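You operate a simulated robot arm through the tools that you are given. There is no shell and no other tool.

You are at the controls of a simulated two-armed robot. One attempt, no reset.

## Task
Restock the cup wells with the red cup and the green cup.
Fine: each cup nests in the well of its size; close the clear cover again. Where these are worked on the way, their far stop is far enough and under half their travel is too little: clear cover.

Only the result counts: the job must be done as asked and must still hold three seconds after the hand-in. Knocking over, shifting, dropping, spilling or breaking anything else fails it. Lids that push on must go on centred and level and be pressed home; caps that screw on are set level and turned clockwise until they are tight.

## Robot
Two 7-joint arms with four-finger grippers on one trunk that stands fixed in place. Base frame: the origin is at the foot of the trunk, x ahead of it, y to its left, z up. Lengths are in mm, angles in rad, forces in N, time in s.
The left shoulder is at [40, 181, 1254], the right one opposite. With the tool pointing down near the work surface each hand reaches from about 300 to 840 mm from the base axis, measured 20 degrees to its own side. Payload 3.67 kg a hand.
The TCP of each hand is the grasp point between the finger pads, 28 mm short of the fingertips. In the tool frame z runs along the fingers and y along their closing line. The gripper opens to 112 mm. The gripper's body begins 73 mm behind the TCP.
Orientation is told as [roll, pitch, yaw] about the base's x, y, z axes, in that order, counted from this pose: with the fingers straight down and closing along the base's y, the tool's x points along the base's -x, its y along +y and its z along -z.

## Interface
- The arms move only by the tool nudge_tool. It takes "left_steps", "right_steps" or both (then of equal length, played together; a hand with none holds still); each is a list that holds one entry, the list of rows, each a list of 7 numbers: the shift along the tool's x, y, z in mm, then the turn, a rotation vector about the tool's x, y, z in degrees, then the finger opening in mm, from 0 to 112. In form: [[[tx, ty, tz, wx, wy, wz, gripper], ...]]. A call has 1 to 20 rows; each row shifts and turns the commanded pose from where the row before left it, along the tool's axes as they then stand. Each row takes 0.2 s and may step no farther than 50 mm and 0.15 rad from the row before; otherwise, or with a gripper value out of range, the whole call is refused. Where a pose cannot be reached the arm comes as near as it can. A force on the tool above 40 N (or 10 N above the force at the start of the call, whichever is more), or a blocked arm, ends the call early, and 0.2 s more pass. The fingers move at their own pace and stop on an object; they squeeze with about 28 N. The grip force told is the motor's: it shows also when the fingers shut on nothing. Time passes only in rows, and 0.2 s behind the last, so rows that do not move let the fingers close. The reply holds the time, the measured pose of the TCP, the force on the tool along the base axes, the opening and the grip force, in the units named above and with some noise, with the torque about the TCP (base axes, N m) and any sound that the robot's microphone picked up.
- Cameras (640 x 400 px; columns grow to the right, rows downward): "scene" is now at [97.7, 45.5, 1484.8]; the picture's right is [0.50, -0.87, 0.00], its down [-0.48, -0.28, -0.83] and it looks along [0.72, 0.41, -0.56] (base axes); focal length 326 px, centre (320, 200). "left" rides on the left gripper at [60, 18, -104] in its tool frame; the picture's right is [-0.29, 0.96, 0.00], its down [-0.80, -0.24, -0.55] and it looks along [-0.53, -0.16, 0.83] (tool axes); focal length 234 px, centre (320, 200). "right" rides on the right gripper at [60, -18, -104] in its tool frame; the picture's right is [0.29, 0.96, 0.00], its down [-0.80, 0.24, -0.55] and it looks along [-0.53, 0.16, 0.83] (tool axes); focal length 234 px, centre (320, 200).
- grab_frame(camera): a new picture of that camera. The clock stands still meanwhile.
- move_column(by): slides the trunk up (or, below 0, down) by that many mm; the arms and the scene camera ride with it, the base frame stays. It gives what a move gives, with no picture.
- turn_head(pan, tilt): turns the head with the scene camera to pan (to the left, within 1.501 rad either way) and tilt (down, from -0.506 to 1.204), counted from straight ahead of the robot. It gives what a move gives.
- probe_pixels(camera, pixels): for up to 12 pixels [column, row] of the newest picture of that camera ("zoom" is the newest enlarged one), the place [x, y, z] in the base frame of the surface seen there, good to about 2 mm. The clock stands still meanwhile.
- close_up(camera, box): a new picture of the part [left, top, right, bottom] of that camera's present view, enlarged. The clock stands still meanwhile.
- finish_job(): hands the job in; it is judged then, once.

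Unless the task says otherwise, let go and move clear before handing in.

The tools are called by a JSON object that holds its "name" and its "arguments". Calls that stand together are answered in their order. nudge_tool: Moves the arms, as the interface text tells. Its arguments: {"type":"object","properties":{"left_steps":{"type":"array","items":{"type":"array","items":{"type":"array","items":{"type":"number"}}}},"right_steps":{"type":"array","items":{"type":"array","items":{"type":"array","items":{"type":"number"}}}}},"required":[]} The other tools are called the same way: move_column (by) slides the trunk up or down; turn_head (pan, tilt) turns the head that bears the scene camera; grab_frame (camera) takes a picture; probe_pixels (camera, pixels) gives the place of the surface under pixels of a picture; close_up (camera, box) takes an enlarged picture of a part of a camera's view; finish_job () hands the job in.

At the start:

```text
t: 0.0
left_eef_pos: [460.2, 557.0, 1179.3]
left_tool_rot: [0.001, 0.001, 0.0]
left_force: [-0.4, -0.1, -0.3]
left_moment: [0.02, -0.01, 0.0]
left_width: 111.9
left_finger_force: 0.1
right_eef_pos: [502.9, 63.1, 1137.1]
right_tool_rot: [-0.001, 0.001, -0.001]
right_force: [-0.5, 0.3, -0.1]
right_moment: [-0.01, 0.01, 0.03]
right_width: 112.1
right_finger_force: 0.0
trunk travel left (down, up): [-375.0, 139.0]
head pan, tilt: [0.522, 0.592]
```

scene: 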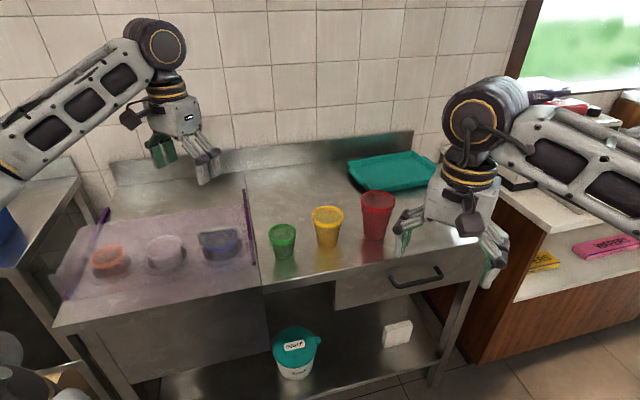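
right: 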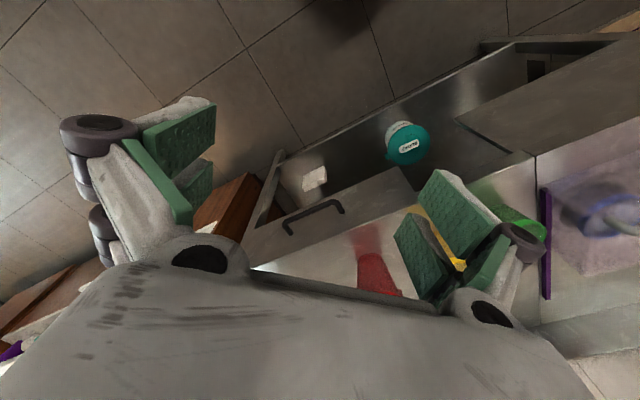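
left: 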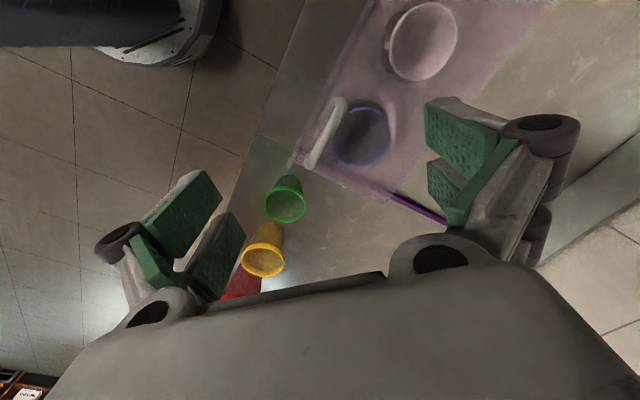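

The scene picture shows three cups (green ~ (283,240), yellow ~ (328,226), red ~ (376,215)) and a clear cover over three wells at the left (orange, white, blue). I'll take closer pictures before moving.

{"name": "close_up", "arguments": {"camera": "scene", "box": [40, 170, 280, 320]}}

{"name": "close_up", "arguments": {"camera": "scene", "box": [240, 150, 480, 300]}}

{"name": "close_up", "arguments": {"camera": "left", "box": [200, 0, 520, 200]}}

```text
2.67 times, centred on (160, 245) of scene
```

zoom: 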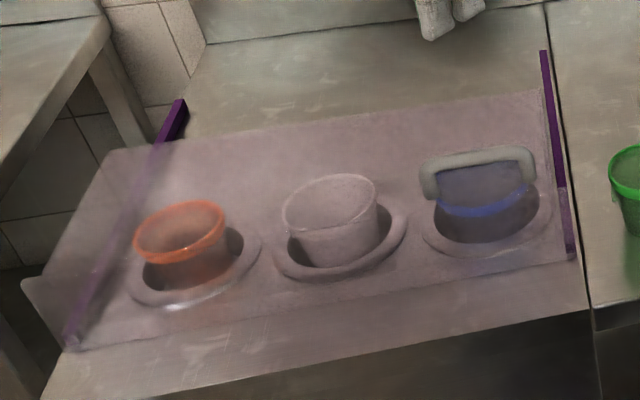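

```text
2.67 times, centred on (360, 225) of scene
```

zoom: 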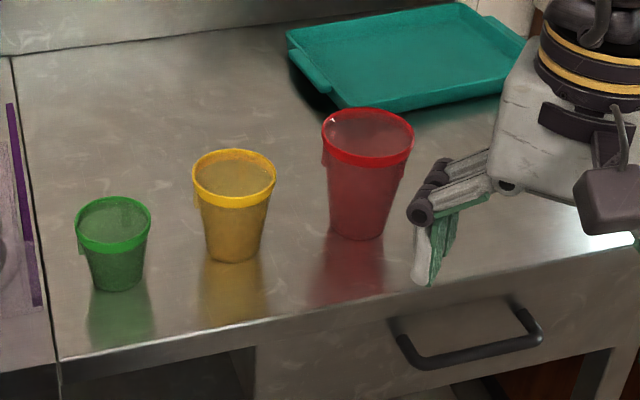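

```text
2.00 times, centred on (360, 100) of left
```

zoom: 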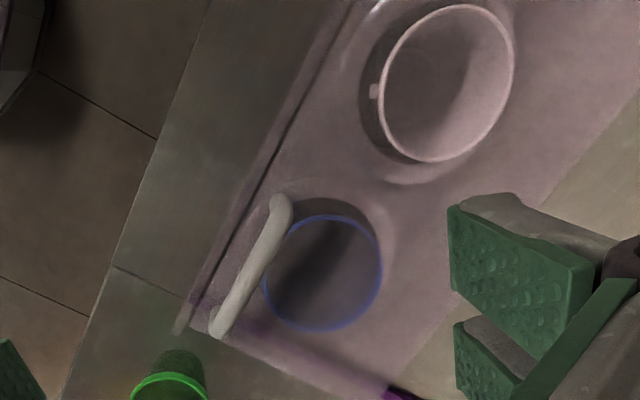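

The close-ups show purple rails either side of a clear sheet with a grey bar handle near the blue well, and cups already standing in three wells. I'll measure the places of these parts.

{"name": "close_up", "arguments": {"camera": "scene", "box": [40, 170, 280, 320]}}

{"name": "probe_pixels", "arguments": {"camera": "zoom", "pixels": [[180, 105], [72, 340], [543, 55], [570, 255], [555, 200], [430, 165], [530, 155], [480, 158], [107, 155], [25, 285], [545, 90], [575, 255]]}}

{"name": "probe_pixels", "arguments": {"camera": "zoom", "pixels": [[180, 206], [180, 258], [330, 180], [330, 258], [490, 212], [480, 250], [200, 300], [340, 275], [300, 350], [300, 120], [80, 350], [400, 380]]}}

{"name": "probe_pixels", "arguments": {"camera": "scene", "pixels": [[283, 226], [270, 230], [296, 230], [284, 258], [327, 208], [313, 212], [343, 212], [328, 245], [378, 193], [362, 198], [394, 198], [374, 238]]}}

```text
2.67 times, centred on (160, 245) of scene
```

zoom: 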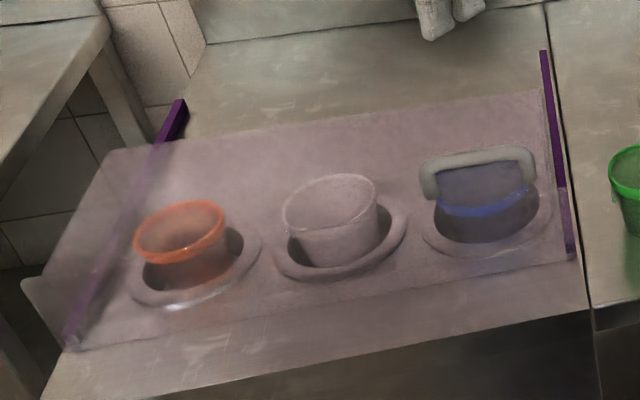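

```text
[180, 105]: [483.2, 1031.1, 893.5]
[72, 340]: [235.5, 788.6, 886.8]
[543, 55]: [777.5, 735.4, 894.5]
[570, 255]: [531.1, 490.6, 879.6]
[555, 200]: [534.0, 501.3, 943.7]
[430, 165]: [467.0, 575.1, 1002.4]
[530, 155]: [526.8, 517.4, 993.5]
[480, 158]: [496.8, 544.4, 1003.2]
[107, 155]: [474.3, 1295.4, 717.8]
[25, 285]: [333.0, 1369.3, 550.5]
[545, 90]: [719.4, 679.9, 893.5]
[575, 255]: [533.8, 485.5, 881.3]
```

```text
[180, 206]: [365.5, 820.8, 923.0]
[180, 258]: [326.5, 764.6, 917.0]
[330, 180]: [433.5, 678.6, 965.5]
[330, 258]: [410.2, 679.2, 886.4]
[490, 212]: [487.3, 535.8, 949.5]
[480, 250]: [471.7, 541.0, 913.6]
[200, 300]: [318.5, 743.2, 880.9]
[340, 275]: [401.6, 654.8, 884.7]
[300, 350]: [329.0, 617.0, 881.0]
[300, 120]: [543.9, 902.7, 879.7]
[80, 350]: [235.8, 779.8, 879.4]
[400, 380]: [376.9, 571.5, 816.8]
```

```text
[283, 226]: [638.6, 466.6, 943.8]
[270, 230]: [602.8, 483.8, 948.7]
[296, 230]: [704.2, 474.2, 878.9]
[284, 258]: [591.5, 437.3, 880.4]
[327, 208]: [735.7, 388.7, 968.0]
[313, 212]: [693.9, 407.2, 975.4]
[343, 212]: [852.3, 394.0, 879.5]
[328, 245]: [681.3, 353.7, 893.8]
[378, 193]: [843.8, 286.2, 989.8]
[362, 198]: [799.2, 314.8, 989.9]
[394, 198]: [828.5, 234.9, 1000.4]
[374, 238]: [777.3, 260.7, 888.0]
```

The surface readings show the table turned about 45° (rails run along [0.707,0.707]), table top z≈880, handle bar at z≈1003 near (497,545). I'll zoom in on each cup and well to measure sizes.

{"name": "close_up", "arguments": {"camera": "scene", "box": [256, 210, 352, 270]}}

{"name": "probe_pixels", "arguments": {"camera": "zoom", "pixels": [[90, 115], [255, 115], [172, 105], [172, 170], [175, 185], [175, 200], [175, 230], [175, 270], [175, 310], [175, 325], [120, 290], [230, 290]]}}

{"name": "close_up", "arguments": {"camera": "scene", "box": [328, 180, 424, 240]}}

{"name": "close_up", "arguments": {"camera": "scene", "box": [80, 215, 256, 325]}}

```text
6.67 times, centred on (304, 240) of scene
```

zoom: 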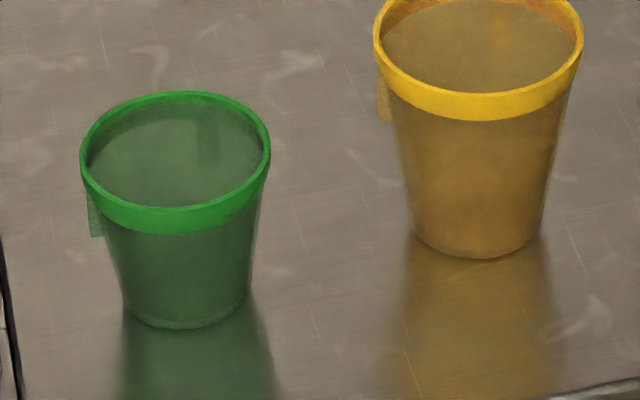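

```text
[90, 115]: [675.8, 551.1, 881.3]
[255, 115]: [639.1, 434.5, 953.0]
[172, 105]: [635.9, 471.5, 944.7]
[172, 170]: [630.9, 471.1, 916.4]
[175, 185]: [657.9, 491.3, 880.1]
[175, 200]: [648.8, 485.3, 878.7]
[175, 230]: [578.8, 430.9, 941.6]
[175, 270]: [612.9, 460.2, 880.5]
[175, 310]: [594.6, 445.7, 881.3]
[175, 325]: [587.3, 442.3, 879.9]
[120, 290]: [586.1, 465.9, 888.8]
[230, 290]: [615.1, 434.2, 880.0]
```

```text
6.67 times, centred on (376, 210) of scene
```

zoom: 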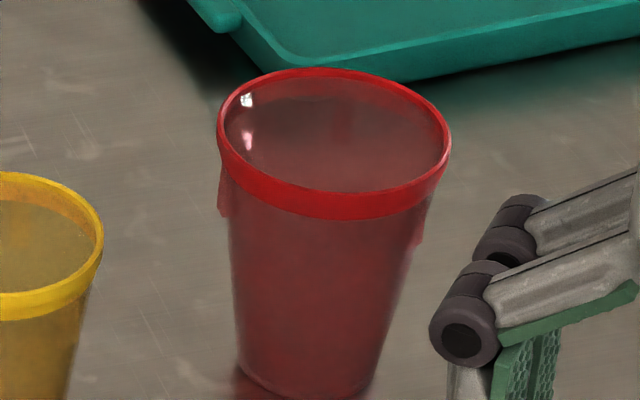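

```text
3.64 times, centred on (168, 270) of scene
```

zoom: 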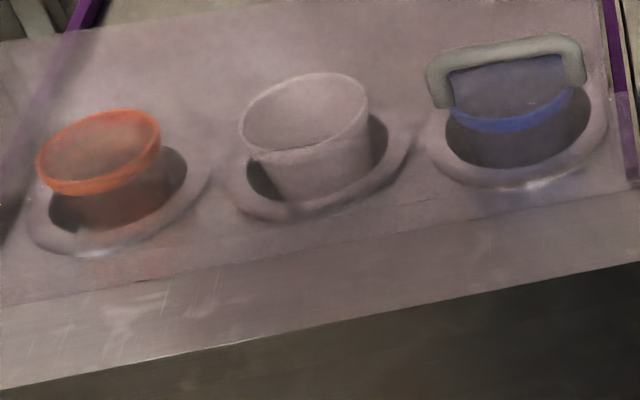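

The cups are clear-walled with solid rims (green rim ellipse about (82..270, 92..207) in the zoom). I'll probe the rim bands on each cup for their diameters.

{"name": "close_up", "arguments": {"camera": "scene", "box": [256, 210, 352, 270]}}

{"name": "probe_pixels", "arguments": {"camera": "zoom", "pixels": [[84, 158], [266, 165], [178, 95], [120, 103], [235, 108], [170, 212], [170, 228], [110, 190], [225, 200], [97, 225], [175, 322], [130, 310]]}}

{"name": "probe_pixels", "arguments": {"camera": "zoom", "pixels": [[379, 45], [580, 50], [480, 100], [480, 115], [415, 85], [550, 85], [383, 105], [475, 250], [420, 232], [535, 235], [560, 10], [395, 5]]}}

{"name": "close_up", "arguments": {"camera": "scene", "box": [328, 180, 424, 240]}}

{"name": "probe_pixels", "arguments": {"camera": "zoom", "pixels": [[220, 140], [447, 150], [340, 72], [270, 82], [410, 90], [330, 197], [330, 212], [250, 175], [410, 190], [224, 205], [305, 390], [418, 235]]}}

{"name": "close_up", "arguments": {"camera": "scene", "box": [80, 215, 256, 325]}}

{"name": "probe_pixels", "arguments": {"camera": "zoom", "pixels": [[42, 175], [157, 130], [130, 112], [75, 188], [110, 180], [145, 165], [60, 140], [100, 117], [60, 240], [150, 225], [205, 180], [100, 250]]}}

{"name": "probe_pixels", "arguments": {"camera": "zoom", "pixels": [[242, 120], [367, 100], [320, 76], [270, 90], [300, 152], [350, 130], [258, 150], [240, 200], [290, 215], [370, 195], [410, 140], [330, 185]]}}

{"name": "probe_pixels", "arguments": {"camera": "zoom", "pixels": [[455, 120], [490, 128], [530, 118], [570, 95], [450, 160], [500, 182], [560, 170], [600, 120], [435, 90], [580, 75], [440, 70], [575, 50]]}}

```text
6.67 times, centred on (304, 240) of scene
```

zoom: 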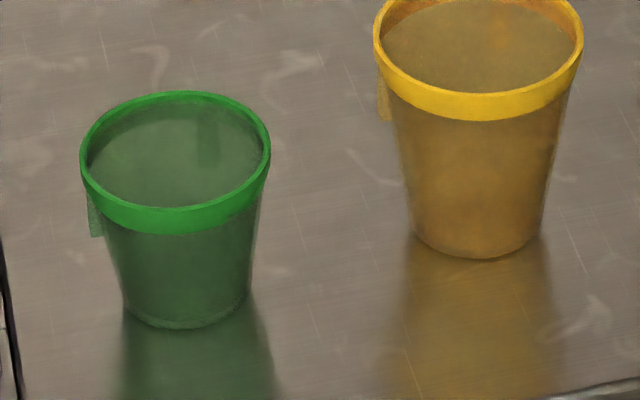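

```text
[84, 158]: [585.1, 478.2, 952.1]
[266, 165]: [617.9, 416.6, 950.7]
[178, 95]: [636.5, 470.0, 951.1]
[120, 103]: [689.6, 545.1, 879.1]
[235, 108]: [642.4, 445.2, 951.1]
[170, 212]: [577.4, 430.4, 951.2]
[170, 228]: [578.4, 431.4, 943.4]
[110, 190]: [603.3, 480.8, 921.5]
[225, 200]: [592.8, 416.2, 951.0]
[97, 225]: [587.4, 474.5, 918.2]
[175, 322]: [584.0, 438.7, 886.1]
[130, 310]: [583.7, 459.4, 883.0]
```

```text
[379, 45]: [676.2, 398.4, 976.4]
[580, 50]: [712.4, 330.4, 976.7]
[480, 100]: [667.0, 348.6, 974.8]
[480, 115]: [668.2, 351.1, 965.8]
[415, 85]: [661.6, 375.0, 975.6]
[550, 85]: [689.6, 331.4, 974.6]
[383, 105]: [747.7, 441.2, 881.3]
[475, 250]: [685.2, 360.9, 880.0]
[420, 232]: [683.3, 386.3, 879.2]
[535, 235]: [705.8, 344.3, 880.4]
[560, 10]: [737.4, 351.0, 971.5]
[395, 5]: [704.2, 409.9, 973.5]
```

```text
6.67 times, centred on (376, 210) of scene
```

zoom: 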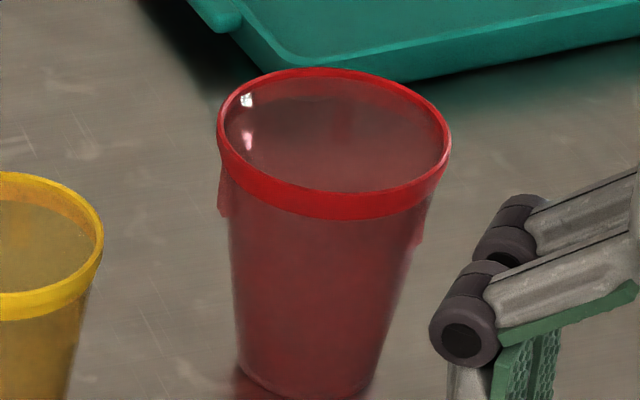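

```text
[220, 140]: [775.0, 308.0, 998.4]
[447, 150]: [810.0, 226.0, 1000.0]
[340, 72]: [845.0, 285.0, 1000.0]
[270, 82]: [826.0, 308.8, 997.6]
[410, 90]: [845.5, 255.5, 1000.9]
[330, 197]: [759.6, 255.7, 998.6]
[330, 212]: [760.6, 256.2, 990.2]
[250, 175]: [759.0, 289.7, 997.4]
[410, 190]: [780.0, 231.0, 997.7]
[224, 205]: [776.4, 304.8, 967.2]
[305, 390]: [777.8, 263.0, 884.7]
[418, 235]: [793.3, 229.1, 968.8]
```

```text
3.64 times, centred on (168, 270) of scene
```

zoom: 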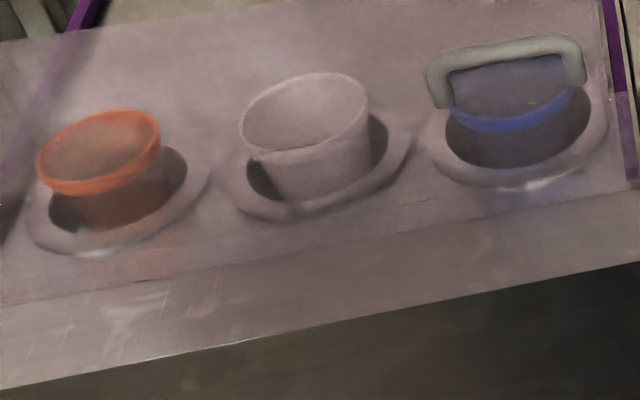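

```text
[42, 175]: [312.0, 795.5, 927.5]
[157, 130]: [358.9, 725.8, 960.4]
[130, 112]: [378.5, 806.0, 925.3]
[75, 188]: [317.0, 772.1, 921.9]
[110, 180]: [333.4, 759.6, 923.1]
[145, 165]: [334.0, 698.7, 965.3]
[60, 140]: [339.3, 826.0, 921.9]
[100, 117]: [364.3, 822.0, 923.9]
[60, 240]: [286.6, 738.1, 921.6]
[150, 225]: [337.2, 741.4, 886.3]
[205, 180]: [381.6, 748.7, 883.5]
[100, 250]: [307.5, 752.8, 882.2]
```

```text
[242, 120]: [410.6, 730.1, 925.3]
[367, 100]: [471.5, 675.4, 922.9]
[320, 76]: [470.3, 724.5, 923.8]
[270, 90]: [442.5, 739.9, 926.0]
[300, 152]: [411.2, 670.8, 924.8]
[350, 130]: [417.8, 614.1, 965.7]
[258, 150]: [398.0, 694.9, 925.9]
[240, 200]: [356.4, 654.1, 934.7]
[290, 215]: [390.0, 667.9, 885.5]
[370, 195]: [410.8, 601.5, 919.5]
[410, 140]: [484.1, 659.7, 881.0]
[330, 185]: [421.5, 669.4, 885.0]
```

```text
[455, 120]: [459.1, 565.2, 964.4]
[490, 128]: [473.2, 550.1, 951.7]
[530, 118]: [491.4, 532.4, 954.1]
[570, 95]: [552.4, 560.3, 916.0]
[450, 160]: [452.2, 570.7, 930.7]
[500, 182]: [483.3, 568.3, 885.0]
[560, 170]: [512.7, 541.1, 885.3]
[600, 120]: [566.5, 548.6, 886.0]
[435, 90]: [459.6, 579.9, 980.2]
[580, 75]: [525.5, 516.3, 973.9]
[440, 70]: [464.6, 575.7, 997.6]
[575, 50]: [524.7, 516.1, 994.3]
```

The rim probes give green ≈70 mm, yellow ≈80, red ≈91 across, and the wells orange ≈69, white ≈80, blue the widest — so red belongs in the blue well and green in the orange well. Next I look at how the clear cover is built, zooming with the left camera, which stands over it.

{"name": "close_up", "arguments": {"camera": "left", "box": [270, 0, 462, 120]}}

{"name": "close_up", "arguments": {"camera": "left", "box": [270, 90, 462, 210]}}

{"name": "close_up", "arguments": {"camera": "scene", "box": [176, 180, 272, 240]}}

{"name": "close_up", "arguments": {"camera": "scene", "box": [176, 230, 272, 290]}}

{"name": "close_up", "arguments": {"camera": "scene", "box": [40, 200, 136, 260]}}

{"name": "close_up", "arguments": {"camera": "scene", "box": [40, 250, 136, 310]}}

```text
3.33 times, centred on (366, 60) of left
```

zoom: 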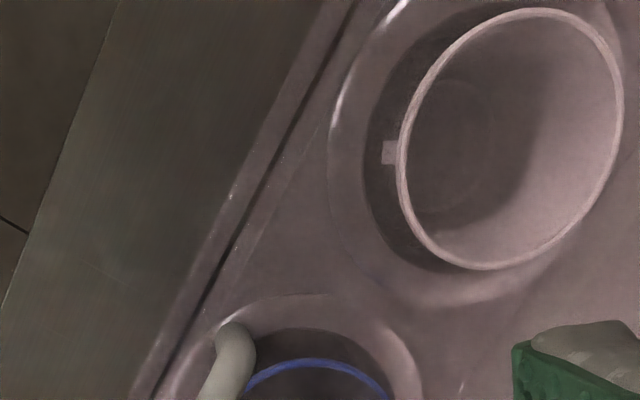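

```text
3.33 times, centred on (366, 150) of left
```

zoom: 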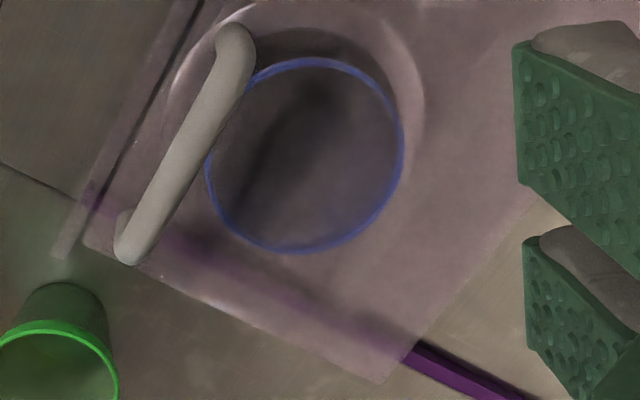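

```text
6.67 times, centred on (224, 210) of scene
```

zoom: 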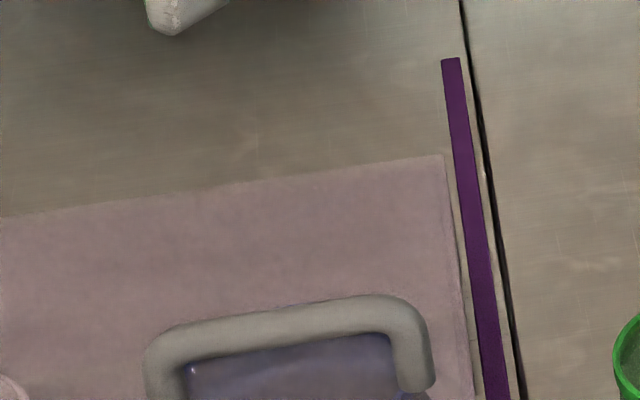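

```text
6.67 times, centred on (224, 260) of scene
```

zoom: 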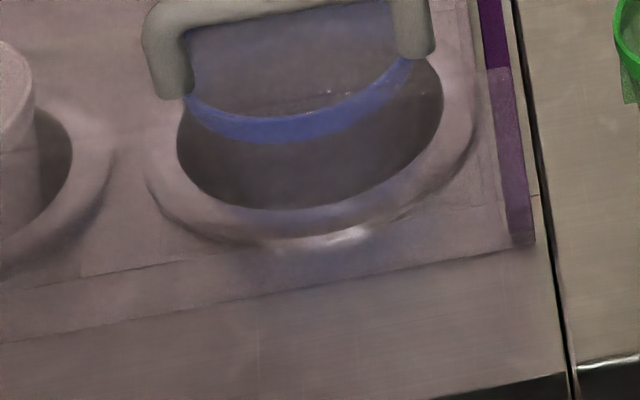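

```text
6.67 times, centred on (88, 230) of scene
```

zoom: 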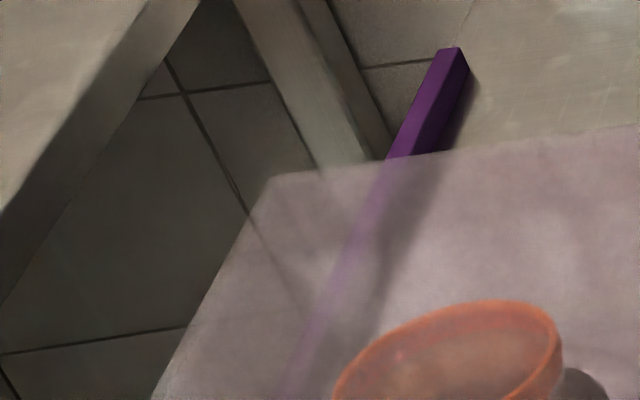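

```text
6.67 times, centred on (88, 280) of scene
```

zoom: 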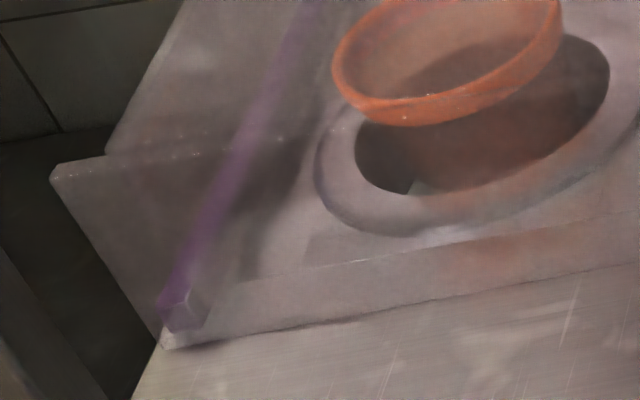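

The zooms show a fixed-looking front pane standing at d≈718 mm (tint edge (0,345)–(530,250)), a separate top sheet at z≈965 with the grey bar near its front edge, and rails running on behind it, so the top sheet most likely slides back. I'll measure the bar and the sheet's edges with the left camera.

{"name": "close_up", "arguments": {"camera": "left", "box": [270, 90, 462, 210]}}

{"name": "probe_pixels", "arguments": {"camera": "zoom", "pixels": [[235, 35], [215, 95], [195, 130], [170, 170], [150, 210], [130, 245], [180, 135], [208, 135], [120, 225], [140, 260], [240, 60], [222, 40]]}}

{"name": "probe_pixels", "arguments": {"camera": "zoom", "pixels": [[208, 165], [403, 150], [300, 58], [290, 251], [240, 90], [375, 90], [375, 210], [235, 225], [420, 150], [400, 40], [330, 265], [200, 300]]}}

{"name": "probe_pixels", "arguments": {"camera": "left", "pixels": [[387, 40], [456, 40], [425, 3], [425, 80], [395, 18], [450, 15], [395, 65], [445, 68], [380, 35], [340, 130], [388, 140], [360, 165]]}}

```text
3.33 times, centred on (366, 150) of left
```

zoom: 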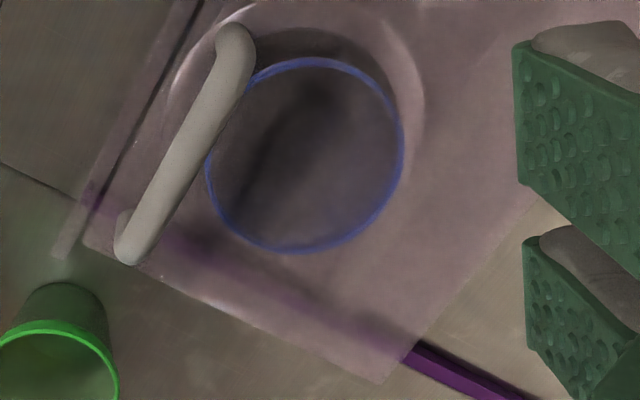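

```text
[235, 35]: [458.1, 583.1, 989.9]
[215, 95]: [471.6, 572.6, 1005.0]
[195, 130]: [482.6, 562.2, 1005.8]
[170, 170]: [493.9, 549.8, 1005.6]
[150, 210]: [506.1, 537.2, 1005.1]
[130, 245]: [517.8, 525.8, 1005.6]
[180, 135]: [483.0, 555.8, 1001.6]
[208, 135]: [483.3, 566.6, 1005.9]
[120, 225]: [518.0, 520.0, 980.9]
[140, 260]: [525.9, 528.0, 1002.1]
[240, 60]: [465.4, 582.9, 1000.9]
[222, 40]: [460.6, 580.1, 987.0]
```

```text
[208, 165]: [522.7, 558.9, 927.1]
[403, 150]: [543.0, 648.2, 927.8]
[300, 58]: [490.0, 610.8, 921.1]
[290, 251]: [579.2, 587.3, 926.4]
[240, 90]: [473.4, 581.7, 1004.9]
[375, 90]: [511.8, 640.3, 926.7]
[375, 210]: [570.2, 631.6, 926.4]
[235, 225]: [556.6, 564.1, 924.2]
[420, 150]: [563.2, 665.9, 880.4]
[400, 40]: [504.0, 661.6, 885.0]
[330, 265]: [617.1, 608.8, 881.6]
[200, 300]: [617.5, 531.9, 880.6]
```

```text
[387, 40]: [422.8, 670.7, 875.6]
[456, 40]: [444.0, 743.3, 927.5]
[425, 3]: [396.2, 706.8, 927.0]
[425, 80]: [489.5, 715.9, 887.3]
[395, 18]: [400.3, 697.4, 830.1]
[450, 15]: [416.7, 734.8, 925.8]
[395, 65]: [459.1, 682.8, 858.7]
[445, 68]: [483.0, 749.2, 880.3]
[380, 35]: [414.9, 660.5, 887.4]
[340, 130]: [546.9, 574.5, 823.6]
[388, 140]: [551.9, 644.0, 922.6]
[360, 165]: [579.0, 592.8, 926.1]
```

The bar's top runs from (465,580) to (525,525) at z≈1005.6 with its middle near (494,550), and the blue cup's rim fits a 91 mm circle centred at (534.5,603.5), z≈926. I'll turn the left hand 45° so its fingers close across the bar.

{"name": "nudge_tool", "arguments": {"left_steps": [[[0, 0, 0, 0, 0, 7.5, 112], [0, 0, 0, 0, 0, 7.5, 112], [0, 0, 0, 0, 0, 7.5, 112], [0, 0, 0, 0, 0, 7.5, 112], [0, 0, 0, 0, 0, 7.5, 112], [0, 0, 0, 0, 0, 7.5, 112], [0, 0, 0, 0, 0, 0, 60]]]}}

```text
t: 1.6
left_eef_pos: [459.7, 556.7, 1179.4]
left_tool_rot: [-0.001, 0.0, -0.789]
left_force: [0.0, 0.6, 0.1]
left_moment: [-0.04, 0.02, 0.01]
left_width: 62.3
left_finger_force: 1.3
right_eef_pos: [502.7, 62.9, 1138.4]
right_tool_rot: [0.002, 0.0, 0.001]
right_force: [-0.2, 0.0, 0.6]
right_moment: [0.0, -0.02, -0.02]
right_width: 112.0
right_finger_force: 0.0
trunk travel left (down, up): [-375.0, 139.0]
head pan, tilt: [0.522, 0.592]
```

The turn worked (yaw −0.789). Now I move over the bar and down to z≈1040, then look.

{"name": "nudge_tool", "arguments": {"left_steps": [[[-14.5, 9.75, 30, 0, 0, 0, 60], [-14.5, 9.75, 30, 0, 0, 0, 60], [0, 0, 40, 0, 0, 0, 60], [0, 0, 39, 0, 0, 0, 60], [0, 0, 0, 0, 0, 0, 60]]]}}

{"name": "grab_frame", "arguments": {"camera": "left"}}

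{"name": "grab_frame", "arguments": {"camera": "scene"}}

```text
t: 2.8
left_eef_pos: [497.3, 547.0, 1039.2]
left_tool_rot: [-0.001, 0.0, -0.786]
left_force: [-0.1, 0.2, 0.9]
left_moment: [0.04, -0.03, 0.02]
left_width: 59.7
left_finger_force: 0.1
right_eef_pos: [503.5, 61.2, 1138.5]
right_tool_rot: [0.001, -0.001, 0.001]
right_force: [-0.3, 0.0, -0.5]
right_moment: [0.01, 0.0, -0.01]
right_width: 112.2
right_finger_force: 0.1
trunk travel left (down, up): [-375.0, 139.0]
head pan, tilt: [0.522, 0.592]
```

```text
taken
```

left: 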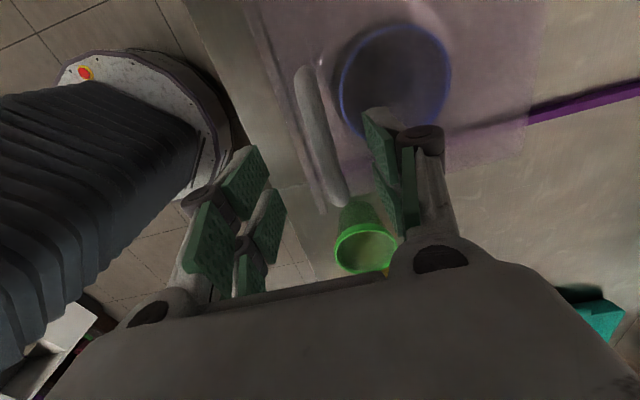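

```text
taken
```

scene: 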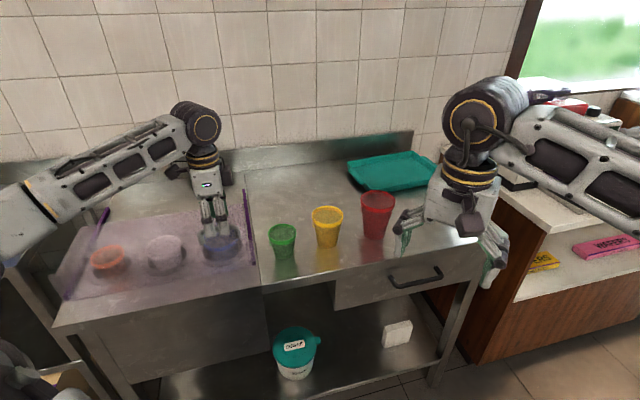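

The left frame shows the bar (about (320,135)) lying between the fingers. I'll zoom the scene view to check the alignment before lowering.

{"name": "close_up", "arguments": {"camera": "scene", "box": [160, 170, 272, 240]}}

{"name": "close_up", "arguments": {"camera": "left", "box": [200, 20, 520, 220]}}

```text
5.71 times, centred on (216, 205) of scene
```

zoom: 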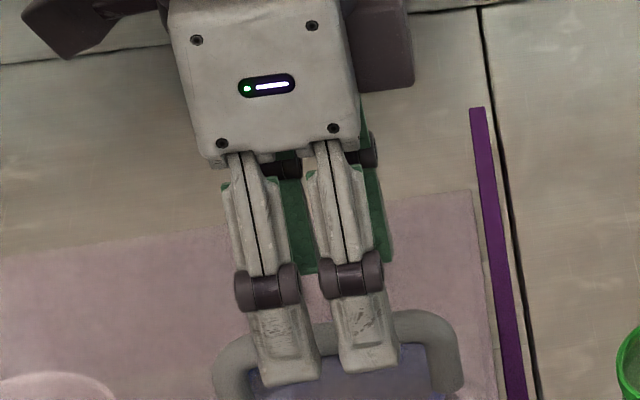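

```text
2.00 times, centred on (360, 120) of left
```

zoom: 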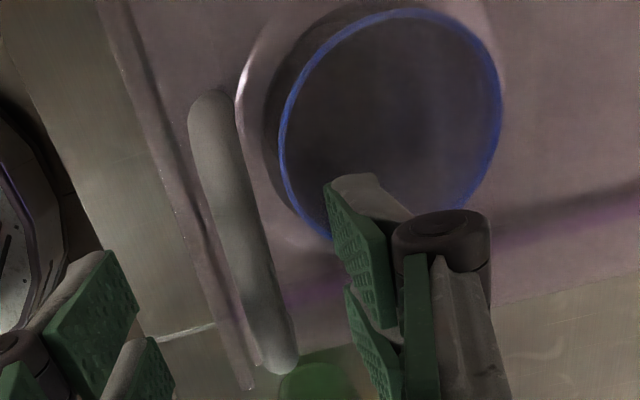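

The fingers straddle the bar, centred along it. I'll lower 39 mm to z≈1000 and close on the bar.

{"name": "nudge_tool", "arguments": {"left_steps": [[[0, 0, 20, 0, 0, 0, 60], [0, 0, 18, 0, 0, 0, 60], [0, 0, 0, 0, 0, 0, 30], [0, 0, 0, 0, 0, 0, 5], [0, 0, 0, 0, 0, 0, 5]]]}}

```text
t: 4.0
left_eef_pos: [498.1, 549.7, 1001.8]
left_tool_rot: [0.0, 0.0, -0.784]
left_force: [8.8, 7.8, 1.2]
left_moment: [0.11, -0.13, -0.12]
left_width: 12.8
left_finger_force: 45.2
right_eef_pos: [504.3, 63.1, 1137.1]
right_tool_rot: [-0.003, 0.002, -0.002]
right_force: [0.7, 0.1, 0.7]
right_moment: [0.0, 0.01, 0.01]
right_width: 112.0
right_finger_force: 0.0
trunk travel left (down, up): [-375.0, 139.0]
head pan, tilt: [0.522, 0.592]
```

The fingers stopped at 12.8 mm on the bar. I'll try a small push along the rails (+tool y, away from the robot).

{"name": "nudge_tool", "arguments": {"left_steps": [[[0, 4, 0, 0, 0, 0, 5], [0, 4, 0, 0, 0, 0, 5], [0, 4, 0, 0, 0, 0, 5], [0, 4, 0, 0, 0, 0, 5], [0, 4, 0, 0, 0, 0, 5]]]}}

{"name": "grab_frame", "arguments": {"camera": "scene"}}

```text
t: 5.2
left_eef_pos: [511.6, 563.7, 1000.4]
left_tool_rot: [-0.001, 0.0, -0.785]
left_force: [5.5, -5.2, -7.0]
left_moment: [-0.72, -0.62, 0.16]
left_width: 12.9
left_finger_force: 45.2
right_eef_pos: [504.5, 62.3, 1137.5]
right_tool_rot: [0.001, 0.002, 0.0]
right_force: [-1.0, 0.2, -0.7]
right_moment: [-0.03, -0.02, 0.0]
right_width: 112.1
right_finger_force: 0.0
trunk travel left (down, up): [-375.0, 139.0]
head pan, tilt: [0.522, 0.592]
```

```text
taken
```

scene: 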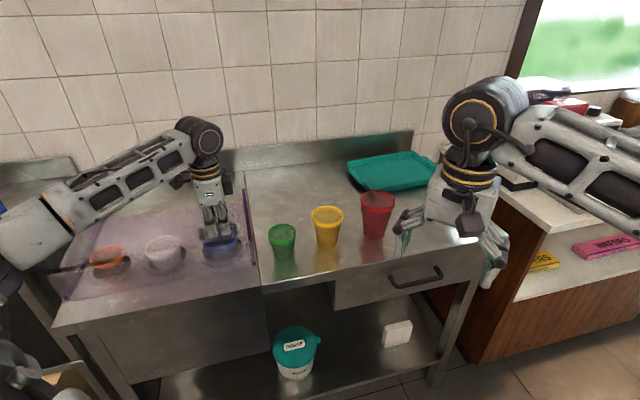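

The bar moved about 19 mm along the rails with little force, so the top sheet slides. I'll zoom to check the front pane stays put and nothing is dragged.

{"name": "close_up", "arguments": {"camera": "scene", "box": [40, 190, 280, 320]}}

{"name": "close_up", "arguments": {"camera": "left", "box": [200, 0, 520, 200]}}

```text
2.67 times, centred on (160, 255) of scene
```

zoom: 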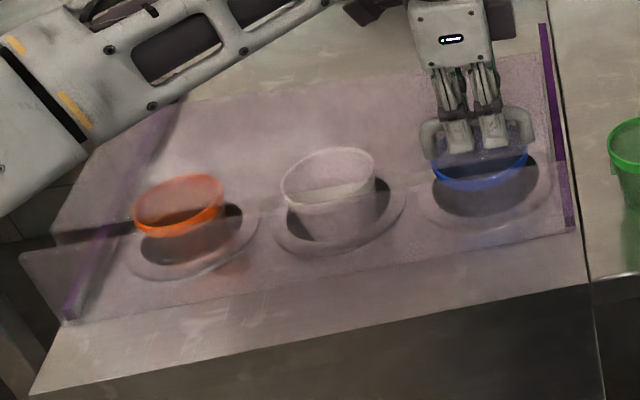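

```text
2.00 times, centred on (360, 100) of left
```

zoom: 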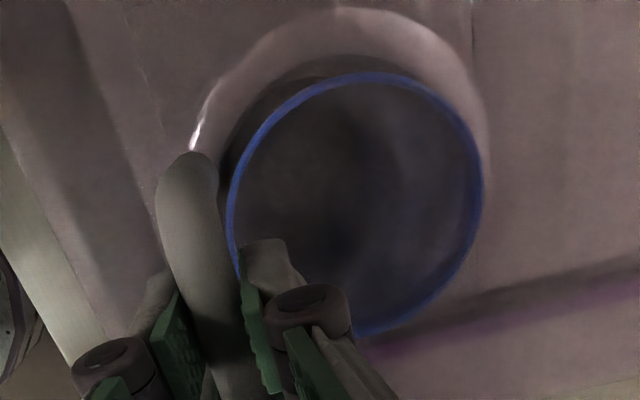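

The front pane stays and the top sheet alone slides (gap now visible in front of the orange and white cups). I'll keep sliding it back.

{"name": "nudge_tool", "arguments": {"left_steps": [[[0, 8, 0, 0, 0, 0, 5], [0, 10, 0, 0, 0, 0, 5], [0, 10, 0, 0, 0, 0, 5], [0, 10, 0, 0, 0, 0, 5], [0, 10, 0, 0, 0, 0, 5], [0, 10, 0, 0, 0, 0, 5], [0, 10, 0, 0, 0, 0, 5], [0, 10, 0, 0, 0, 0, 5], [0, 0, 0, 0, 0, 0, 5]]]}}

```text
t: 7.2
left_eef_pos: [565.7, 619.2, 1002.0]
left_tool_rot: [-0.005, 0.003, -0.787]
left_force: [15.1, -15.3, -25.5]
left_moment: [-0.24, -0.35, 0.5]
left_width: 12.5
left_finger_force: 44.8
right_eef_pos: [506.2, 61.9, 1136.4]
right_tool_rot: [-0.001, 0.004, 0.0]
right_force: [0.3, -0.7, -1.2]
right_moment: [-0.01, -0.02, 0.0]
right_width: 112.0
right_finger_force: 0.0
trunk travel left (down, up): [-375.0, 139.0]
head pan, tilt: [0.522, 0.592]
```

The sheet is 97 mm back; the hand feels about 21 N sideways (+w) and 25 N down, so I'll ease the commanded pose slightly (+w, down) before going on.

{"name": "nudge_tool", "arguments": {"left_steps": [[[-1.5, 0, 1.0, 0, 0, 0, 5], [0, 0, 0, 0, 0, 0, 5]]]}}

{"name": "close_up", "arguments": {"camera": "scene", "box": [40, 150, 296, 310]}}

```text
t: 7.8
left_eef_pos: [565.6, 619.9, 1001.3]
left_tool_rot: [-0.002, 0.001, -0.787]
left_force: [12.8, -11.7, -19.6]
left_moment: [0.08, 0.04, 0.05]
left_width: 12.6
left_finger_force: 44.7
right_eef_pos: [505.6, 62.4, 1136.1]
right_tool_rot: [0.0, 0.003, 0.002]
right_force: [-0.4, 0.9, -0.3]
right_moment: [0.0, -0.04, 0.0]
right_width: 112.2
right_finger_force: 0.2
trunk travel left (down, up): [-375.0, 139.0]
head pan, tilt: [0.522, 0.592]
```

```text
2.50 times, centred on (168, 230) of scene
```

zoom: 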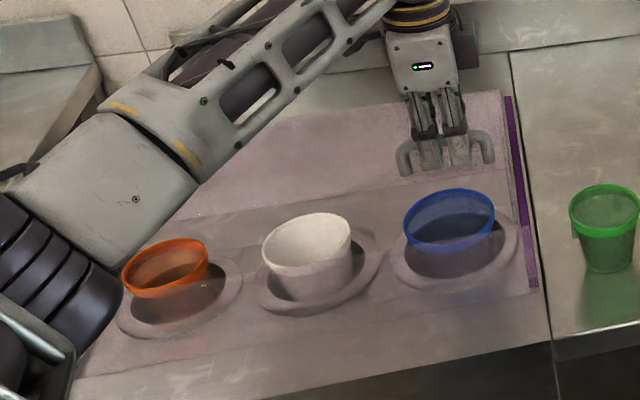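

Forces dropped a bit; the sheet's front edge (row ~205 in the zoom) is now behind the cups. I'll continue back while easing the sideways and vertical offset.

{"name": "nudge_tool", "arguments": {"left_steps": [[[-1, 8, 1, 0, 0, 0, 5], [-1, 8, 1, 0, 0, 0, 5], [-1, 8, 0.5, 0, 0, 0, 5], [-0.5, 8, 0, 0, 0, 0, 5], [0, 8, 0, 0, 0, 0, 5], [0, 0, 0, 0, 0, 0, 5]]]}}

```text
t: 9.2
left_eef_pos: [593.5, 647.9, 1000.3]
left_tool_rot: [0.002, 0.002, -0.783]
left_force: [-5.9, 10.1, 10.4]
left_moment: [0.63, 0.65, -0.27]
left_width: 12.7
left_finger_force: 45.3
right_eef_pos: [501.0, 63.1, 1139.2]
right_tool_rot: [-0.001, -0.002, 0.0]
right_force: [0.0, -0.6, -0.8]
right_moment: [-0.02, -0.01, 0.03]
right_width: 112.0
right_finger_force: 0.2
trunk travel left (down, up): [-375.0, 139.0]
head pan, tilt: [0.522, 0.592]
```

Now 137 mm back with forces reversed and small; I'll trim back slightly and push on toward the far stop.

{"name": "nudge_tool", "arguments": {"left_steps": [[[0.8, 8, -0.6, 0, 0, 0, 5], [0.8, 8, -0.4, 0, 0, 0, 5], [0, 8, 0, 0, 0, 0, 5], [0, 8, 0, 0, 0, 0, 5], [0, 0, 0, 0, 0, 0, 5]]]}}

```text
t: 10.4
left_eef_pos: [615.9, 669.9, 1000.8]
left_tool_rot: [-0.001, -0.001, -0.786]
left_force: [-5.8, 5.5, 5.1]
left_moment: [-0.06, -0.04, 0.16]
left_width: 12.8
left_finger_force: 45.2
right_eef_pos: [502.7, 62.1, 1138.9]
right_tool_rot: [0.0, -0.002, 0.001]
right_force: [-0.5, -0.8, -0.6]
right_moment: [-0.01, 0.01, 0.01]
right_width: 111.9
right_finger_force: 0.0
trunk travel left (down, up): [-375.0, 139.0]
head pan, tilt: [0.522, 0.592]
```

168 mm back and still free. I'll continue in smaller steps until it meets its stop.

{"name": "nudge_tool", "arguments": {"left_steps": [[[0.3, 6, 0, 0, 0, 0, 5], [0.3, 6, 0, 0, 0, 0, 5], [0, 6, 0, 0, 0, 0, 5], [0, 5, 0, 0, 0, 0, 5], [0, 0, 0, 0, 0, 0, 5]]]}}

{"name": "close_up", "arguments": {"camera": "scene", "box": [40, 150, 296, 310]}}

```text
t: 11.6
left_eef_pos: [632.1, 684.6, 1001.2]
left_tool_rot: [0.001, 0.001, -0.785]
left_force: [-12.3, 4.2, 6.7]
left_moment: [-0.55, -0.47, -0.06]
left_width: 12.7
left_finger_force: 44.9
right_eef_pos: [501.6, 62.0, 1138.8]
right_tool_rot: [0.0, -0.001, -0.001]
right_force: [-0.9, -0.2, -0.4]
right_moment: [0.0, -0.03, 0.0]
right_width: 111.8
right_finger_force: 0.0
trunk travel left (down, up): [-375.0, 139.0]
head pan, tilt: [0.522, 0.592]
```

```text
2.50 times, centred on (168, 230) of scene
```

zoom: 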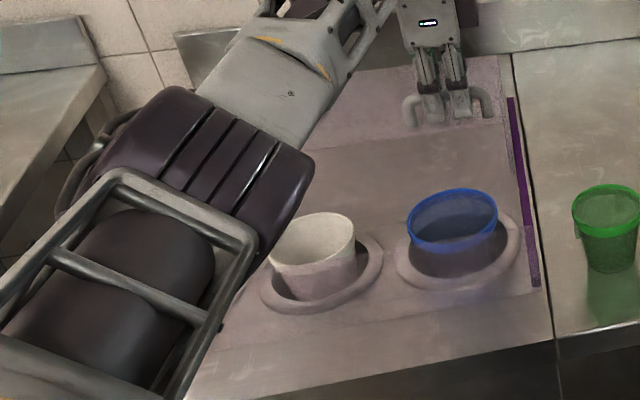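

190 mm back with a slight resistance along the rails (−6 N). I'll push a few mm more to see whether that is the far stop.

{"name": "nudge_tool", "arguments": {"left_steps": [[[0.4, 3, 0, 0, 0, 0, 5], [0.4, 3, 0, 0, 0, 0, 5], [0, 3, 0, 0, 0, 0, 5], [0, 0, 0, 0, 0, 0, 5]]]}}

```text
t: 12.3
left_eef_pos: [631.8, 686.2, 1001.2]
left_tool_rot: [-0.012, 0.001, -0.785]
left_force: [-25.4, -13.5, 10.6]
left_moment: [-0.65, -0.16, 0.01]
left_width: 12.6
left_finger_force: 45.2
right_eef_pos: [499.3, 60.1, 1139.7]
right_tool_rot: [0.003, -0.003, -0.001]
right_force: [-0.1, 0.2, -0.4]
right_moment: [-0.03, 0.01, 0.04]
right_width: 112.0
right_finger_force: 0.1
trunk travel left (down, up): [-375.0, 139.0]
head pan, tilt: [0.522, 0.592]
stopped in row 3 (left hand): the force on the tool passed its limit at 43 N (the readings are from after the stop); the commanded pose is now the measured one
```

The force passed 43 N at d≈932: that is the far stop (191 mm of travel). I'll let go of the bar and lift clear.

{"name": "nudge_tool", "arguments": {"left_steps": [[[0, 0, 0, 0, 0, 0, 40], [0, 0, 0, 0, 0, 0, 60], [0, 0, 0, 0, 0, 0, 60], [0, 0, -20, 0, 0, 0, 60], [0, 0, -30, 0, 0, 0, 60], [0, 0, -40, 0, 0, 0, 60], [0, 0, -40, 0, 0, 0, 60]]]}}

{"name": "grab_frame", "arguments": {"camera": "scene"}}

```text
t: 13.9
left_eef_pos: [635.5, 686.4, 1128.4]
left_tool_rot: [-0.01, 0.002, -0.786]
left_force: [0.0, -0.3, -0.7]
left_moment: [0.02, 0.0, -0.04]
left_width: 59.9
left_finger_force: 0.1
right_eef_pos: [502.0, 62.2, 1138.5]
right_tool_rot: [0.002, 0.001, 0.001]
right_force: [0.2, -0.5, 0.8]
right_moment: [0.0, 0.0, 0.01]
right_width: 112.0
right_finger_force: 0.1
trunk travel left (down, up): [-375.0, 139.0]
head pan, tilt: [0.522, 0.592]
```

```text
taken
```

scene: 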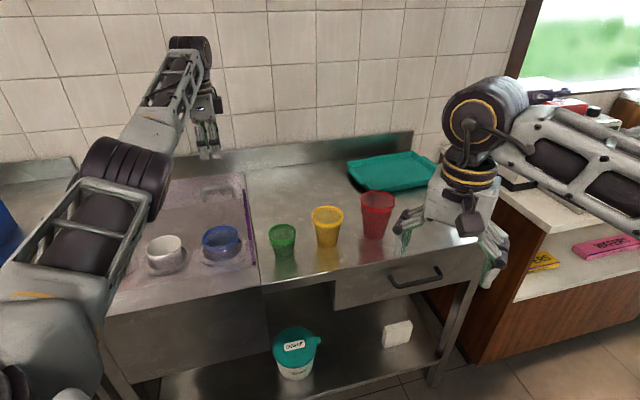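

The sheet stays back and the wells are open. Before reaching for the red cup with the left hand, I want the right arm out of the way, so I check what stands on the right side.

{"name": "probe_pixels", "arguments": {"camera": "scene", "pixels": [[540, 262], [600, 245], [518, 185], [575, 110], [570, 260], [560, 200], [390, 175], [410, 320], [480, 260], [630, 300], [350, 165], [435, 165]]}}

{"name": "grab_frame", "arguments": {"camera": "right"}}

```text
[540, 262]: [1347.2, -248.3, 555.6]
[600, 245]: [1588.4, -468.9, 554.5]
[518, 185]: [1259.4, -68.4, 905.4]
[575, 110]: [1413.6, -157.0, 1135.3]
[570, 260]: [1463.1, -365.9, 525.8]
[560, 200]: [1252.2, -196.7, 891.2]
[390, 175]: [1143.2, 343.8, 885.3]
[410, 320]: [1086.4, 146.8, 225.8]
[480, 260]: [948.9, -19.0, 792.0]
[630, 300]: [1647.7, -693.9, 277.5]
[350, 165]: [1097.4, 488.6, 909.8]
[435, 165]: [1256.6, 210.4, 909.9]
```

```text
taken
```

right: 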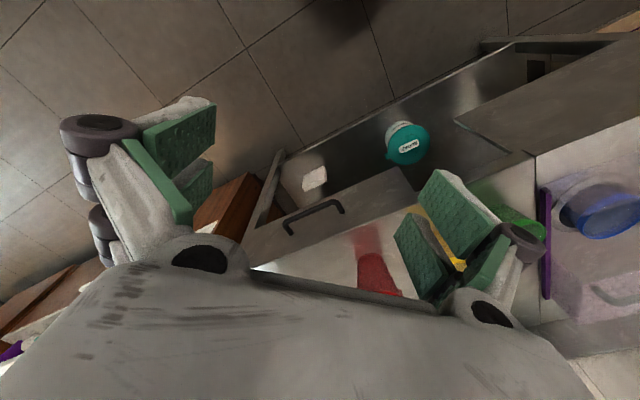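

The right side is free nearby (counter items are beyond x≈1250), so I'll draw the right hand back and to the right while the left hand holds still. I also want a closer look at the small tabs under the cup rims.

{"name": "nudge_tool", "arguments": {"right_steps": [[[10, -40, 0, 0, 0, 0, 112], [10, -40, 0, 0, 0, 0, 112], [10, -40, 0, 0, 0, 0, 112], [10, -40, 0, 0, 0, 0, 112], [10, -40, 0, 0, 0, 0, 112]]]}}

{"name": "close_up", "arguments": {"camera": "scene", "box": [344, 180, 408, 220]}}

{"name": "close_up", "arguments": {"camera": "scene", "box": [192, 220, 256, 260]}}

{"name": "close_up", "arguments": {"camera": "left", "box": [160, 0, 480, 200]}}

```text
t: 15.1
left_eef_pos: [634.1, 685.7, 1129.3]
left_tool_rot: [-0.01, 0.002, -0.785]
left_force: [0.7, -0.3, 0.0]
left_moment: [0.01, -0.04, 0.03]
left_width: 60.0
left_finger_force: 0.1
right_eef_pos: [448.8, -139.2, 1136.3]
right_tool_rot: [0.001, -0.001, 0.002]
right_force: [-0.2, -0.6, 0.9]
right_moment: [0.02, 0.01, 0.01]
right_width: 111.9
right_finger_force: 0.0
trunk travel left (down, up): [-375.0, 139.0]
head pan, tilt: [0.522, 0.592]
```

```text
10.00 times, centred on (376, 200) of scene
```

zoom: 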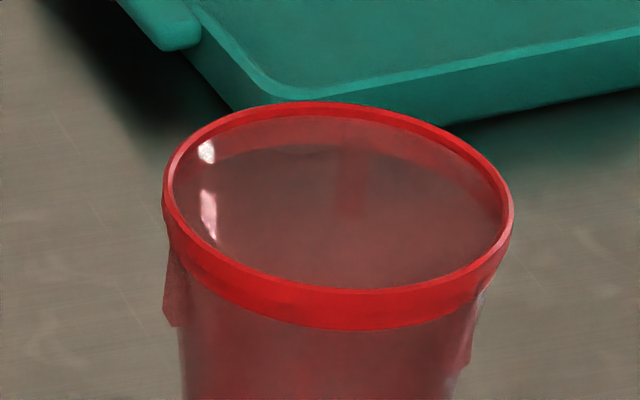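

```text
10.00 times, centred on (224, 240) of scene
```

zoom: 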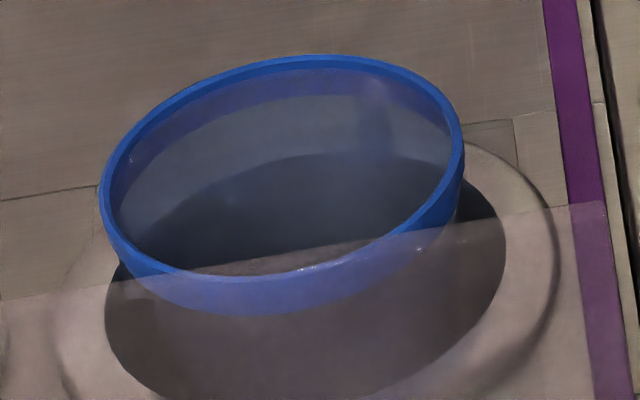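

```text
2.00 times, centred on (320, 100) of left
```

zoom: 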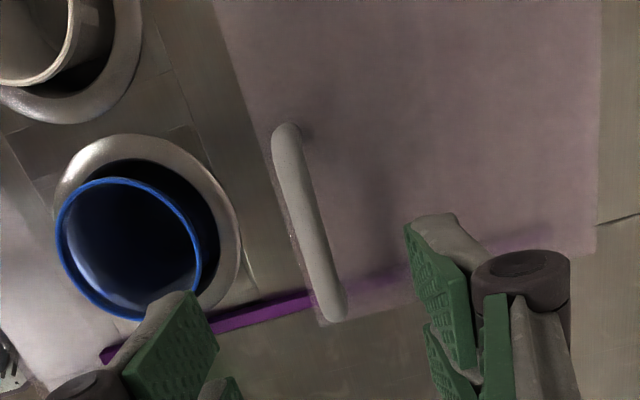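

Three small ribs sit under each rim; on the red cup they stand at about 7°, 127° and 247°, so I'll close on it at about 97°/277° (yaw +7°). First I turn the left hand to that yaw and open it fully.

{"name": "nudge_tool", "arguments": {"left_steps": [[[0, 0, 0, 0, 0, -7.43, 60], [0, 0, 0, 0, 0, -7.43, 60], [0, 0, 0, 0, 0, -7.43, 80], [0, 0, 0, 0, 0, -7.43, 112], [0, 0, 0, 0, 0, -7.43, 112], [0, 0, 0, 0, 0, -7.43, 112], [0, 0, 0, 0, 0, -7.43, 112], [0, 0, 0, 0, 0, 0, 112]]]}}

```text
t: 16.9
left_eef_pos: [636.9, 687.9, 1127.2]
left_tool_rot: [-0.005, 0.01, 0.122]
left_force: [-1.0, 0.0, 0.0]
left_moment: [0.0, 0.0, -0.03]
left_width: 112.0
left_finger_force: 0.0
right_eef_pos: [452.0, -137.3, 1136.2]
right_tool_rot: [-0.001, 0.0, 0.0]
right_force: [0.2, -0.2, 0.5]
right_moment: [0.01, -0.01, 0.0]
right_width: 111.9
right_finger_force: 0.1
trunk travel left (down, up): [-375.0, 139.0]
head pan, tilt: [0.522, 0.592]
```

Yaw is +0.122 as wanted. Now I carry the open hand at z≈1127 over to above the red cup at (801.8, 270.9).

{"name": "nudge_tool", "arguments": {"left_steps": [[[-9.4, -36.2, 0, -0.29, -0.57, 0, 112], [-9.4, -36.2, 0, 0, 0, 0, 112], [-9.4, -36.2, 0, 0, 0, 0, 112], [-9.4, -36.2, 0, 0, 0, 0, 112], [-9.4, -36.2, 0, 0, 0, 0, 112], [-9.4, -36.2, 0, 0, 0, 0, 112], [-9.4, -36.2, 0, 0, 0, 0, 112], [-9.4, -36.2, 0, 0, 0, 0, 112], [-9.4, -36.2, 0, 0, 0, 0, 112], [-9.4, -36.2, 0, 0, 0, 0, 112], [-9.4, -36.2, 0, 0, 0, 0, 112], [-9.4, -36.2, 0, 0, 0, 0, 112], [0, 0, 0, 0, 0, 0, 112]]]}}

{"name": "grab_frame", "arguments": {"camera": "scene"}}

{"name": "grab_frame", "arguments": {"camera": "left"}}

```text
t: 19.7
left_eef_pos: [787.8, 275.1, 1124.6]
left_tool_rot: [0.0, -0.002, 0.123]
left_force: [-1.0, 1.0, 0.7]
left_moment: [-0.03, 0.03, 0.01]
left_width: 111.9
left_finger_force: 0.1
left hand out of reach, approached as far as the arm can: row 11, 12
right_eef_pos: [450.4, -138.1, 1136.0]
right_tool_rot: [0.001, 0.001, -0.001]
right_force: [-1.3, -0.1, -0.6]
right_moment: [0.0, 0.0, -0.01]
right_width: 111.9
right_finger_force: 0.1
trunk travel left (down, up): [-375.0, 139.0]
head pan, tilt: [0.522, 0.592]
```

```text
taken
```

scene: 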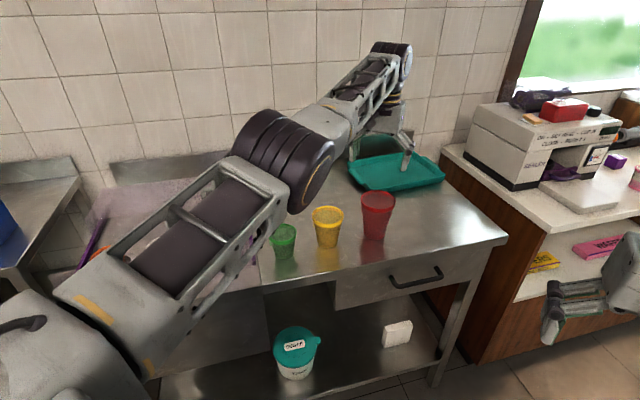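

```text
taken
```

left: 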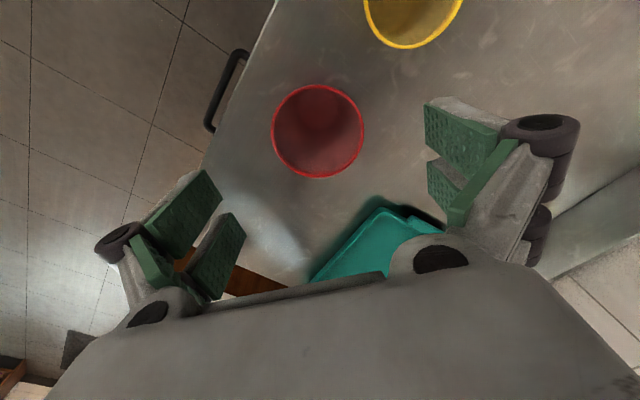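

The arm ran out of reach at (787.8, 275.1, 1125), 14 mm short of the red cup's axis. I'll lower to z≈1055 (fingertips still above the rim) and try the rest of the way there.

{"name": "nudge_tool", "arguments": {"left_steps": [[[0, 0, 25, 0, 0, 0, 112], [0, 0, 25, 0, 0, 0, 112], [0, 0, 20, 0, 0, 0, 112], [-6, -2, 0, 0, 0, 0, 112], [-6, -2, 0, 0, 0, 0, 112], [0, 0, 0, 0, 0, 0, 112]]]}}

```text
t: 21.1
left_eef_pos: [793.1, 271.4, 1056.3]
left_tool_rot: [0.0, 0.0, 0.124]
left_force: [0.1, -0.6, -0.5]
left_moment: [0.03, 0.0, 0.0]
left_width: 112.1
left_finger_force: 0.1
left hand out of reach, approached as far as the arm can: row 5
right_eef_pos: [450.0, -137.2, 1137.4]
right_tool_rot: [-0.002, 0.0, 0.0]
right_force: [0.9, -0.1, -0.5]
right_moment: [-0.04, -0.01, 0.02]
right_width: 111.9
right_finger_force: 0.0
trunk travel left (down, up): [-375.0, 139.0]
head pan, tilt: [0.522, 0.592]
```

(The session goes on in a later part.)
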